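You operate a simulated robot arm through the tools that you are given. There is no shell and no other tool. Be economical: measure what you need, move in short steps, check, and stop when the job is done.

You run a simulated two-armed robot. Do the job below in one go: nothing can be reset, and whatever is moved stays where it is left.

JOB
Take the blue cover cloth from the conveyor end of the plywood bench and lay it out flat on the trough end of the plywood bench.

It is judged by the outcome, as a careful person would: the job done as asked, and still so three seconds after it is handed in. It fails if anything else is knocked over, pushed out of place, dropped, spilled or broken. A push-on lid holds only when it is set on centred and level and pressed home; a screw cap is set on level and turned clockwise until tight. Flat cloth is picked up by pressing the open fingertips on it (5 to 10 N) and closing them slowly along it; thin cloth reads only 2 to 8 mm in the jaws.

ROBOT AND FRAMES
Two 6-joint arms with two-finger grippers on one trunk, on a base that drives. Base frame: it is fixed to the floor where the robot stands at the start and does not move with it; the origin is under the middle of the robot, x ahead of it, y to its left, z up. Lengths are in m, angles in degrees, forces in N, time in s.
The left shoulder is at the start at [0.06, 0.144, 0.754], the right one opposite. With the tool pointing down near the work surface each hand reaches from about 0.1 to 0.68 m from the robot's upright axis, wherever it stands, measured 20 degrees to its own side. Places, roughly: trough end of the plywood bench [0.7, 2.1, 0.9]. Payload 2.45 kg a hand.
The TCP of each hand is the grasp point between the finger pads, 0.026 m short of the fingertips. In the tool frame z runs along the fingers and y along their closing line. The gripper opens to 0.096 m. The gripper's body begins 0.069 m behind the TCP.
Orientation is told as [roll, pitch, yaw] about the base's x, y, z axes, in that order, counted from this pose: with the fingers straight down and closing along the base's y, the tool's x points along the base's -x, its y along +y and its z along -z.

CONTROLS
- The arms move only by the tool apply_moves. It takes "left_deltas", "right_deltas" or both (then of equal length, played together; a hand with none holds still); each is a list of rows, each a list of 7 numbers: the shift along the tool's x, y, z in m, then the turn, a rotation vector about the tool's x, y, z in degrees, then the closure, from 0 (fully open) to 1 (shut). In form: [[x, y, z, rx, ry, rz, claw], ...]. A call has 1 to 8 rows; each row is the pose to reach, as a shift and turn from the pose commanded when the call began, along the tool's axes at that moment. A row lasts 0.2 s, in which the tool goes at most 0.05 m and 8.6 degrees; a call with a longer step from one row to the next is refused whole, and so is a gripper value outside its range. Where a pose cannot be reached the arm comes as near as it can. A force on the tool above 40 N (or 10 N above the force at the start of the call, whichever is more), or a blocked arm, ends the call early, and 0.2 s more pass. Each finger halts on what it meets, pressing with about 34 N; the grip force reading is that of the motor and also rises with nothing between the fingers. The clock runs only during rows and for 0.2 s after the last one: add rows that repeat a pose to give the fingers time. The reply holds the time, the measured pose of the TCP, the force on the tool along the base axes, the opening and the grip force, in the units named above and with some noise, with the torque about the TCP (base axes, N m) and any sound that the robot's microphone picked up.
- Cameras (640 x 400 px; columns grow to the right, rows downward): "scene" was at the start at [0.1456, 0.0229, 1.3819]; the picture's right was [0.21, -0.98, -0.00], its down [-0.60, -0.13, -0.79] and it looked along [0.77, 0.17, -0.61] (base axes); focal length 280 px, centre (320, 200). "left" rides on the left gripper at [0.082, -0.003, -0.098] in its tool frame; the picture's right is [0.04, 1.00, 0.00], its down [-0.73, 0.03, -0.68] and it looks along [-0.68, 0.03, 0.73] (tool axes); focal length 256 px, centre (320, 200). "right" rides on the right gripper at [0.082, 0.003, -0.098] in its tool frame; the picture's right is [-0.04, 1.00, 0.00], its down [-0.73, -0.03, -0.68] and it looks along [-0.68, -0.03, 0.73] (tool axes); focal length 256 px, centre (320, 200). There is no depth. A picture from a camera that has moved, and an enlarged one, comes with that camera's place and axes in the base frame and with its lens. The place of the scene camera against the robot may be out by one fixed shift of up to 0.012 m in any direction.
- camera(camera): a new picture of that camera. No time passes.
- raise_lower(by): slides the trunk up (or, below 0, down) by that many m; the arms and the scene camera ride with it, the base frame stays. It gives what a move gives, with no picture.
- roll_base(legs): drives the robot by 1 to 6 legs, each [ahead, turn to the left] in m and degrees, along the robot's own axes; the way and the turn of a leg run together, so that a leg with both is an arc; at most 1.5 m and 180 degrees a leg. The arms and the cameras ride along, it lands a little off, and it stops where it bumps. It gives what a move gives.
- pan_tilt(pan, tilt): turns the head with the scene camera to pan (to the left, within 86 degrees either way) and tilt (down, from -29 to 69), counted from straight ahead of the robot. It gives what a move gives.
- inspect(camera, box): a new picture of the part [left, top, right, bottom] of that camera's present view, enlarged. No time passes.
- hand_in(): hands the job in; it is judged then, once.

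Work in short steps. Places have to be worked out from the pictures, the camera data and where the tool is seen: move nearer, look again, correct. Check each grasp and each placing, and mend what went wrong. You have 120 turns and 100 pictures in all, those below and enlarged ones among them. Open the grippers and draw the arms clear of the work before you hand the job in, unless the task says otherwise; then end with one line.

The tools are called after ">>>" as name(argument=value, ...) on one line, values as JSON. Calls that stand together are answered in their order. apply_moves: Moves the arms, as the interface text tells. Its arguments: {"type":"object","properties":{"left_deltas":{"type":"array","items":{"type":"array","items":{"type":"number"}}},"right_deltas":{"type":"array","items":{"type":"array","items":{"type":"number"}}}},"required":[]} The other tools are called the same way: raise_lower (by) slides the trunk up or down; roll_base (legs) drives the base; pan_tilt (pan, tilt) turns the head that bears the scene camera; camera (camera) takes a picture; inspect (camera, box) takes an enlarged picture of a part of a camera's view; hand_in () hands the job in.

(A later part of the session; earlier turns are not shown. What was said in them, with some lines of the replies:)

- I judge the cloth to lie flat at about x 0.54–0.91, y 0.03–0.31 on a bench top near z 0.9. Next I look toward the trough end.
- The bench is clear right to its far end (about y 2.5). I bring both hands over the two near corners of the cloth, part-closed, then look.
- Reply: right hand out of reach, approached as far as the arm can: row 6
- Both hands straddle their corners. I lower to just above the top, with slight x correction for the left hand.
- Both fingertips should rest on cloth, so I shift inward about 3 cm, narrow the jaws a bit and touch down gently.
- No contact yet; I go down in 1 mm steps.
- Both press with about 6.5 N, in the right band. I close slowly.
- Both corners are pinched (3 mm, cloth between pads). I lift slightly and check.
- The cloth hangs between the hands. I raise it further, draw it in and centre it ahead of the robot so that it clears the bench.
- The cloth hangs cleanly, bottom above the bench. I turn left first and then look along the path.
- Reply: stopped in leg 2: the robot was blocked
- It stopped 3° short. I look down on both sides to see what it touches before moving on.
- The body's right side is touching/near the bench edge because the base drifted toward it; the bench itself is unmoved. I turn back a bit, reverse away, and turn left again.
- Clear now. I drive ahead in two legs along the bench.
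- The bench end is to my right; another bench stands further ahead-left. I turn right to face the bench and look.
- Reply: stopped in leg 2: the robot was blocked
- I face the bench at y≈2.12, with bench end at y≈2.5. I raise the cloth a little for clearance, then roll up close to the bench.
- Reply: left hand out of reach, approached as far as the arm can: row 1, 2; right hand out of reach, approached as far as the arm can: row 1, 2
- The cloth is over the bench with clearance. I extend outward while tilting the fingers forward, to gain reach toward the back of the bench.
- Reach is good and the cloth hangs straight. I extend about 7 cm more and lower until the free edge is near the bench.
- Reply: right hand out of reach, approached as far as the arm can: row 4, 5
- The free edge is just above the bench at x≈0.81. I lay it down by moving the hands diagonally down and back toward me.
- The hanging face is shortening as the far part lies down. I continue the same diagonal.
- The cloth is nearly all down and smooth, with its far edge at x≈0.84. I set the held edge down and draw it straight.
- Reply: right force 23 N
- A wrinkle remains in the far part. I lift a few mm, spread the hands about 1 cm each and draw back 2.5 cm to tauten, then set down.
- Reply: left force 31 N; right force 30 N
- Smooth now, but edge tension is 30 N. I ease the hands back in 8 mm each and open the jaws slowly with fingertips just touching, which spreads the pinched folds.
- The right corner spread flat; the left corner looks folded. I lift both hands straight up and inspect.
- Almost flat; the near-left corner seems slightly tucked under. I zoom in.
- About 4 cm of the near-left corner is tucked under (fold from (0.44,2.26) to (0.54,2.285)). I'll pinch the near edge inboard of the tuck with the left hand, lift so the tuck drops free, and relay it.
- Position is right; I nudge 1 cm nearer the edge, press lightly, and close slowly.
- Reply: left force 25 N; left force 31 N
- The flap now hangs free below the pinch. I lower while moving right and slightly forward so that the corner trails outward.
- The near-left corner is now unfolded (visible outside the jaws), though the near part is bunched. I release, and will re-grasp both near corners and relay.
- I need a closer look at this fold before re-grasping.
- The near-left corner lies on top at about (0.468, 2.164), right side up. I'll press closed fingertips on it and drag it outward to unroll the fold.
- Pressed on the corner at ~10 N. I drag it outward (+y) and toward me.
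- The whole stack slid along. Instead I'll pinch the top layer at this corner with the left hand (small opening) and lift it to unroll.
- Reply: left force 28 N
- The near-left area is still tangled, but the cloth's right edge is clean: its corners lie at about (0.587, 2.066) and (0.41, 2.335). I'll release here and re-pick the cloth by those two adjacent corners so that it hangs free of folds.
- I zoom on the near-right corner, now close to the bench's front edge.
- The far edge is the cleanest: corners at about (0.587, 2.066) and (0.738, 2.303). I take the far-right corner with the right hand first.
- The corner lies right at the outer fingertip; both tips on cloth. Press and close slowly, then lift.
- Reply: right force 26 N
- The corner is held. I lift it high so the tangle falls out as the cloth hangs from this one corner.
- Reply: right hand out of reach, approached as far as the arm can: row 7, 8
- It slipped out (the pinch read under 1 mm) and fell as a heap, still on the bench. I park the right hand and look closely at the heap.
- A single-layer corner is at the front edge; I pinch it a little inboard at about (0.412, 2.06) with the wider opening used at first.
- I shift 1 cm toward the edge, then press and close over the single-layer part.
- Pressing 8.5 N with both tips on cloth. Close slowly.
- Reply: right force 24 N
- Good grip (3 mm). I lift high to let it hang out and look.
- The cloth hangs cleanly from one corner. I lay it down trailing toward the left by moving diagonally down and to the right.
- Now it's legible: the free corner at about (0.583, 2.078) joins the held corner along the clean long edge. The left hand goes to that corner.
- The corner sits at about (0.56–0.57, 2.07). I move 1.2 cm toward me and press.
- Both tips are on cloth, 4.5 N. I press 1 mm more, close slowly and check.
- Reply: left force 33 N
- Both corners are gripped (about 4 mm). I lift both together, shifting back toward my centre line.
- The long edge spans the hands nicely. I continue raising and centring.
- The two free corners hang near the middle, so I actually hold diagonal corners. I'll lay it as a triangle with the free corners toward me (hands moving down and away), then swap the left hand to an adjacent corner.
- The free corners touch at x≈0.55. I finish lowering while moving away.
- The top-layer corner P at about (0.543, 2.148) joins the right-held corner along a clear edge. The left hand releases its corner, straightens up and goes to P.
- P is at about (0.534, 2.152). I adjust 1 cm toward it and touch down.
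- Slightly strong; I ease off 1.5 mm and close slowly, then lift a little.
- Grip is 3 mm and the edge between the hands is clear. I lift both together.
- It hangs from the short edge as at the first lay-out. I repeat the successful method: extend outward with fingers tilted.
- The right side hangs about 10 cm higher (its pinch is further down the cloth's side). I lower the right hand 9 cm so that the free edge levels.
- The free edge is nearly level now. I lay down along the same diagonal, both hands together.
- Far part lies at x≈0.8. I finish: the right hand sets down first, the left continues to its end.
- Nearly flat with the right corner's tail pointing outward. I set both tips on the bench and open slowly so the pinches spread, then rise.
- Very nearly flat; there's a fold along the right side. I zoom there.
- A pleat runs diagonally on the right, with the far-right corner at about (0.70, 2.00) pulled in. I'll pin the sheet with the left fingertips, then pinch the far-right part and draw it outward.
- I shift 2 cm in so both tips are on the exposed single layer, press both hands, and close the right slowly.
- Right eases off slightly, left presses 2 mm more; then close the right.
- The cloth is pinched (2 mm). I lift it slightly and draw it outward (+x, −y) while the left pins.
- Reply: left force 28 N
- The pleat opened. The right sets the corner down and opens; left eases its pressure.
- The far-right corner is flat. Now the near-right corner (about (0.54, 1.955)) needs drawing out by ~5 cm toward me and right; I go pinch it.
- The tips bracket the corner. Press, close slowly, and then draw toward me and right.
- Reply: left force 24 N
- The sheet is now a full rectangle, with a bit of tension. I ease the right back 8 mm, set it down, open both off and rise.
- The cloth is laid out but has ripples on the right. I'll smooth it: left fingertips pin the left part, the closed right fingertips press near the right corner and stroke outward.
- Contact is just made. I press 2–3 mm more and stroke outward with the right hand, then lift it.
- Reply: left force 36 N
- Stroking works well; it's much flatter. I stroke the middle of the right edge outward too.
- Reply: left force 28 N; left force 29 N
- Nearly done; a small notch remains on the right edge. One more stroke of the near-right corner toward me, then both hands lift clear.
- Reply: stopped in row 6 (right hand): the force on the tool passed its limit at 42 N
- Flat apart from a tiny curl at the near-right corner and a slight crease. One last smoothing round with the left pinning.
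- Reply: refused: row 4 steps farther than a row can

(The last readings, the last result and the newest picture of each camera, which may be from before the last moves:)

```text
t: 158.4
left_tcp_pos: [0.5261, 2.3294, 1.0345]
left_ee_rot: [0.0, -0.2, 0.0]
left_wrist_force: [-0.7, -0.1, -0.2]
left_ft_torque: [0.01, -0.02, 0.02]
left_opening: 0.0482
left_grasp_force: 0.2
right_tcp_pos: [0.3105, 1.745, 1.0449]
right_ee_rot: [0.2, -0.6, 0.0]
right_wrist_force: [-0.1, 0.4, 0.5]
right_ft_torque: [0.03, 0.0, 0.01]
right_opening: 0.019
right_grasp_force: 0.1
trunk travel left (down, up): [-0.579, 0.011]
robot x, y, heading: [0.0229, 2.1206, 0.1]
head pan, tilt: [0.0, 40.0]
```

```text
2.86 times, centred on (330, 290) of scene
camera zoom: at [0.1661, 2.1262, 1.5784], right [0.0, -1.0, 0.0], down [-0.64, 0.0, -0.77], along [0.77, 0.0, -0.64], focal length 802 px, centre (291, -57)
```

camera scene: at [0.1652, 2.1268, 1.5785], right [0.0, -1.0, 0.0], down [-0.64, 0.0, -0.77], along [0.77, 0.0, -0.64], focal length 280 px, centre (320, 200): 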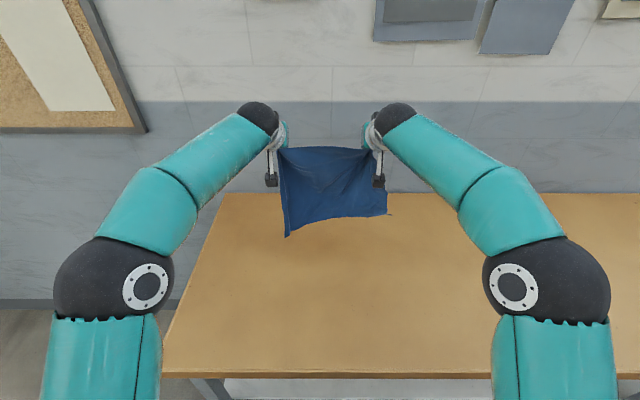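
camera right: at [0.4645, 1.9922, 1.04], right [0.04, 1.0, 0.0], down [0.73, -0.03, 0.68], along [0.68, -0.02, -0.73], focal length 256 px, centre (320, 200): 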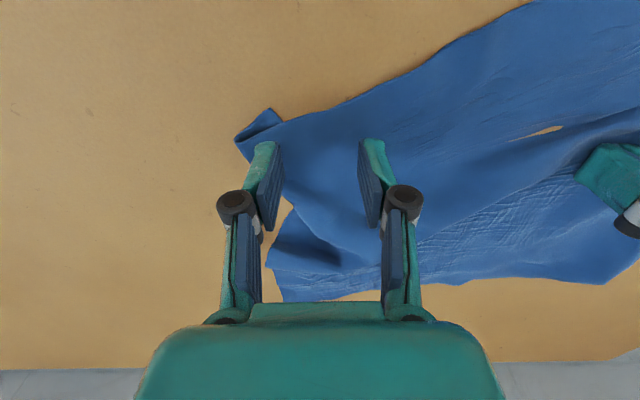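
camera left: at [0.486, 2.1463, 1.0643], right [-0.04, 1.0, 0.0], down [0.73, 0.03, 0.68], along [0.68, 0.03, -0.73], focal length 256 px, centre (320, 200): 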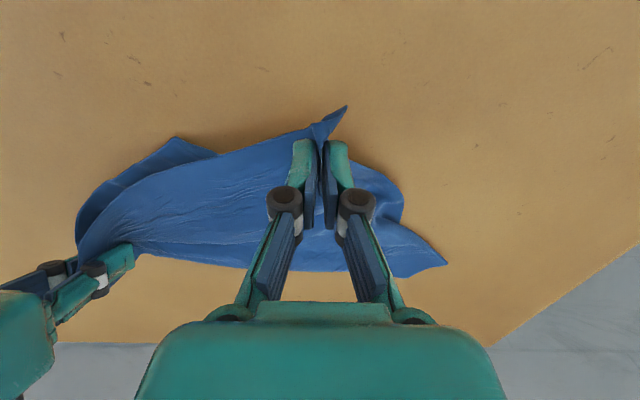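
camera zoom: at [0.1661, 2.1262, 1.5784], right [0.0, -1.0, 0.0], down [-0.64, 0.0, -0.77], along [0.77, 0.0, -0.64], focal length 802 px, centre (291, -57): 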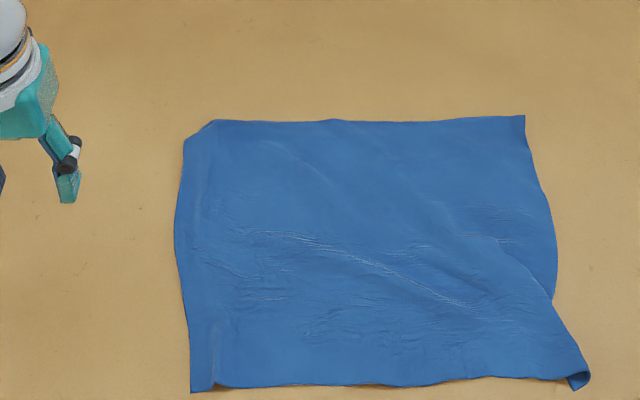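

The first part was refused, so the strokes passed harmlessly in the air. I repeat it for the near-right corner with smaller steps.

>>> apply_moves(left_deltas=[[0.006, -0.04, 0, 0, 0, 0, 1], [0.012, -0.08, 0.01, 0, 0, 0, 1], [0.018, -0.12, 0.03, 0, 0, 0, 1], [0.024, -0.155, 0.06, 0, 0, 0, 1], [0.026, -0.18, 0.09, 0, 0, 0, 1], [0.026, -0.18, 0.104, 0, 0, 0, 1], [0.026, -0.18, 0.1095, 0, 0, 0, 1]], right_deltas=[[-0.03, 0.035, 0, 0, 0, 0, 1], [-0.06, 0.07, 0, 0, 0, 0, 1], [-0.09, 0.105, 0.01, 0, 0, 0, 1], [-0.12, 0.135, 0.03, 0, 0, 0, 1], [-0.145, 0.163, 0.06, 0, 0, 0, 1], [-0.145, 0.163, 0.1, 0, 0, 0, 1], [-0.145, 0.163, 0.118, 0, 0, 0, 1]])

```text
t: 160.0
left_tcp_pos: [0.5013, 2.1512, 0.9263]
left_ee_rot: [-0.1, -0.4, 0.0]
left_wrist_force: [1.0, -1.4, 7.9]
left_ft_torque: [-0.03, 0.02, -0.01]
left_opening: 0.0
left_grasp_force: 28.5
right_tcp_pos: [0.4582, 1.9083, 0.9279]
right_ee_rot: [0.3, -0.7, 0.0]
right_wrist_force: [0.1, -0.3, 0.3]
right_ft_torque: [0.01, -0.02, 0.0]
right_opening: 0.0
right_grasp_force: 28.5
trunk travel left (down, up): [-0.579, 0.011]
robot x, y, heading: [0.0172, 2.1227, 0.1]
head pan, tilt: [0.0, 40.0]
```

Left pins at 8 N; right presses 2 mm more and strokes outward past the edge, then lifts.

>>> apply_moves(left_deltas=[[0, 0, 0.0005, 0, 0, 0, 1], [0, 0, 0.0005, 0, 0, 0, 1], [0, 0, 0.0005, 0, 0, 0, 1], [0, 0, 0.0005, 0, 0, 0, 1], [0, 0, 0.0005, 0, 0, 0, 1], [0, 0, 0.0005, 0, 0, 0, 1], [0, 0, 0.0005, 0, 0, 0, 1]], right_deltas=[[0, 0, 0.002, 0, 0, 0, 1], [0.002, -0.012, 0.0025, 0, 0, 0, 1], [0.004, -0.024, 0.0025, 0, 0, 0, 1], [0.005, -0.036, 0.0025, 0, 0, 0, 1], [0.005, -0.046, 0.0025, 0, 0, 0, 1], [0.005, -0.05, -0.02, 0, 0, 0, 1], [0.005, -0.08, -0.05, 0, 0, 0, 1]])

>>> inspect(camera="scene", box=[240, 220, 420, 360])

```text
t: 161.6
left_tcp_pos: [0.5015, 2.1515, 0.9272]
left_ee_rot: [-0.1, -0.3, 0.0]
left_wrist_force: [1.9, -1.4, 32.7]
left_ft_torque: [-0.01, -0.02, -0.01]
left_opening: 0.0
left_grasp_force: 28.1
right_tcp_pos: [0.4498, 1.8269, 0.977]
right_ee_rot: [0.2, -0.7, 0.0]
right_wrist_force: [0.0, 0.9, 0.1]
right_ft_torque: [0.0, 0.01, -0.01]
right_opening: 0.0
right_grasp_force: 28.3
trunk travel left (down, up): [-0.579, 0.011]
robot x, y, heading: [0.0203, 2.1245, 0.4]
head pan, tilt: [0.0, 40.0]
```

```text
2.86 times, centred on (330, 290) of scene
camera zoom: at [0.1636, 2.1264, 1.5787], right [0.0, -1.0, 0.0], down [-0.64, 0.0, -0.77], along [0.77, 0.0, -0.64], focal length 802 px, centre (291, -57)
```

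zoom: 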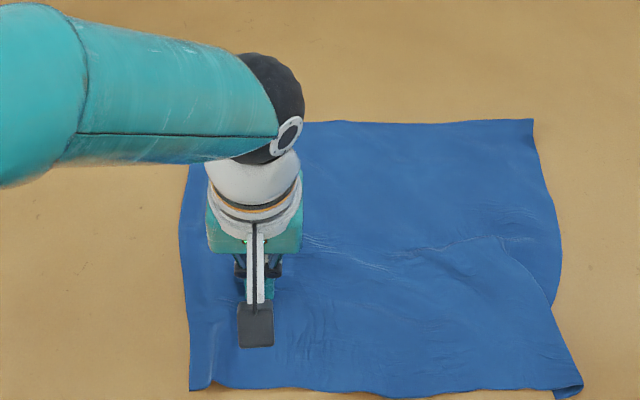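

The cloth lies flat in its full rectangle with only slight creasing. I lift the left straight up and draw both hands clear, opened.

>>> apply_moves(left_deltas=[[0, 0, -0.01, 0, 0, 0, 1], [0, 0, -0.05, 0, 0, 0, 0.9], [0.02, 0.02, -0.09, 0, 0, 0, 0.6], [0.05, 0.05, -0.11, 0, 0, 0, 0.3], [0.08, 0.08, -0.13, 0, 0, 0, 0], [0.11, 0.11, -0.15, 0, 0, 0, 0], [0.13, 0.14, -0.17, 0, 0, 0, 0]], right_deltas=[[0, -0.01, -0.02, 0, 0, 0, 0.9], [0, -0.02, -0.05, 0, 0, 0, 0.7], [0.02, -0.03, -0.08, 0, 0, 0, 0.5], [0.04, -0.04, -0.1, 0, 0, 0, 0.3], [0.06, -0.04, -0.12, 0, 0, 0, 0], [0.08, -0.04, -0.12, 0, 0, 0, 0], [0.1, -0.04, -0.12, 0, 0, 0, 0]])

>>> camera(camera="scene")

```text
t: 163.2
left_tcp_pos: [0.3702, 2.2919, 1.0949]
left_ee_rot: [0.0, -0.2, 0.0]
left_wrist_force: [0.5, -0.4, 0.0]
left_ft_torque: [-0.04, -0.04, 0.01]
left_opening: 0.096
left_grasp_force: 0.1
right_tcp_pos: [0.3512, 1.7866, 1.0961]
right_ee_rot: [0.2, -0.7, -0.1]
right_wrist_force: [0.1, 0.9, -0.4]
right_ft_torque: [0.01, -0.02, 0.02]
right_opening: 0.0964
right_grasp_force: 0.0
trunk travel left (down, up): [-0.579, 0.011]
robot x, y, heading: [0.0203, 2.1217, 0.1]
head pan, tilt: [0.0, 40.0]
```

```text
0 pictures are left
camera scene: at [0.1637, 2.1278, 1.5787], right [0.0, -1.0, 0.0], down [-0.64, 0.0, -0.77], along [0.77, 0.0, -0.64], focal length 280 px, centre (320, 200)
```

scene: 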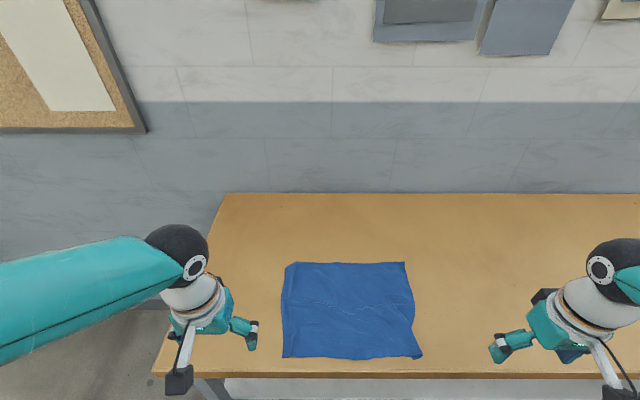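

The cloth lies laid out on the trough end, wholly on the bench, and both hands are open and clear, so I hand it in.

>>> hand_in()

```text
The job is handed in.
```

The blue cover cloth is laid out on the trough end of the plywood bench, flat apart from light creasing, a small overlap at the right edge, and slight tucks at the far-left and near-right corners.
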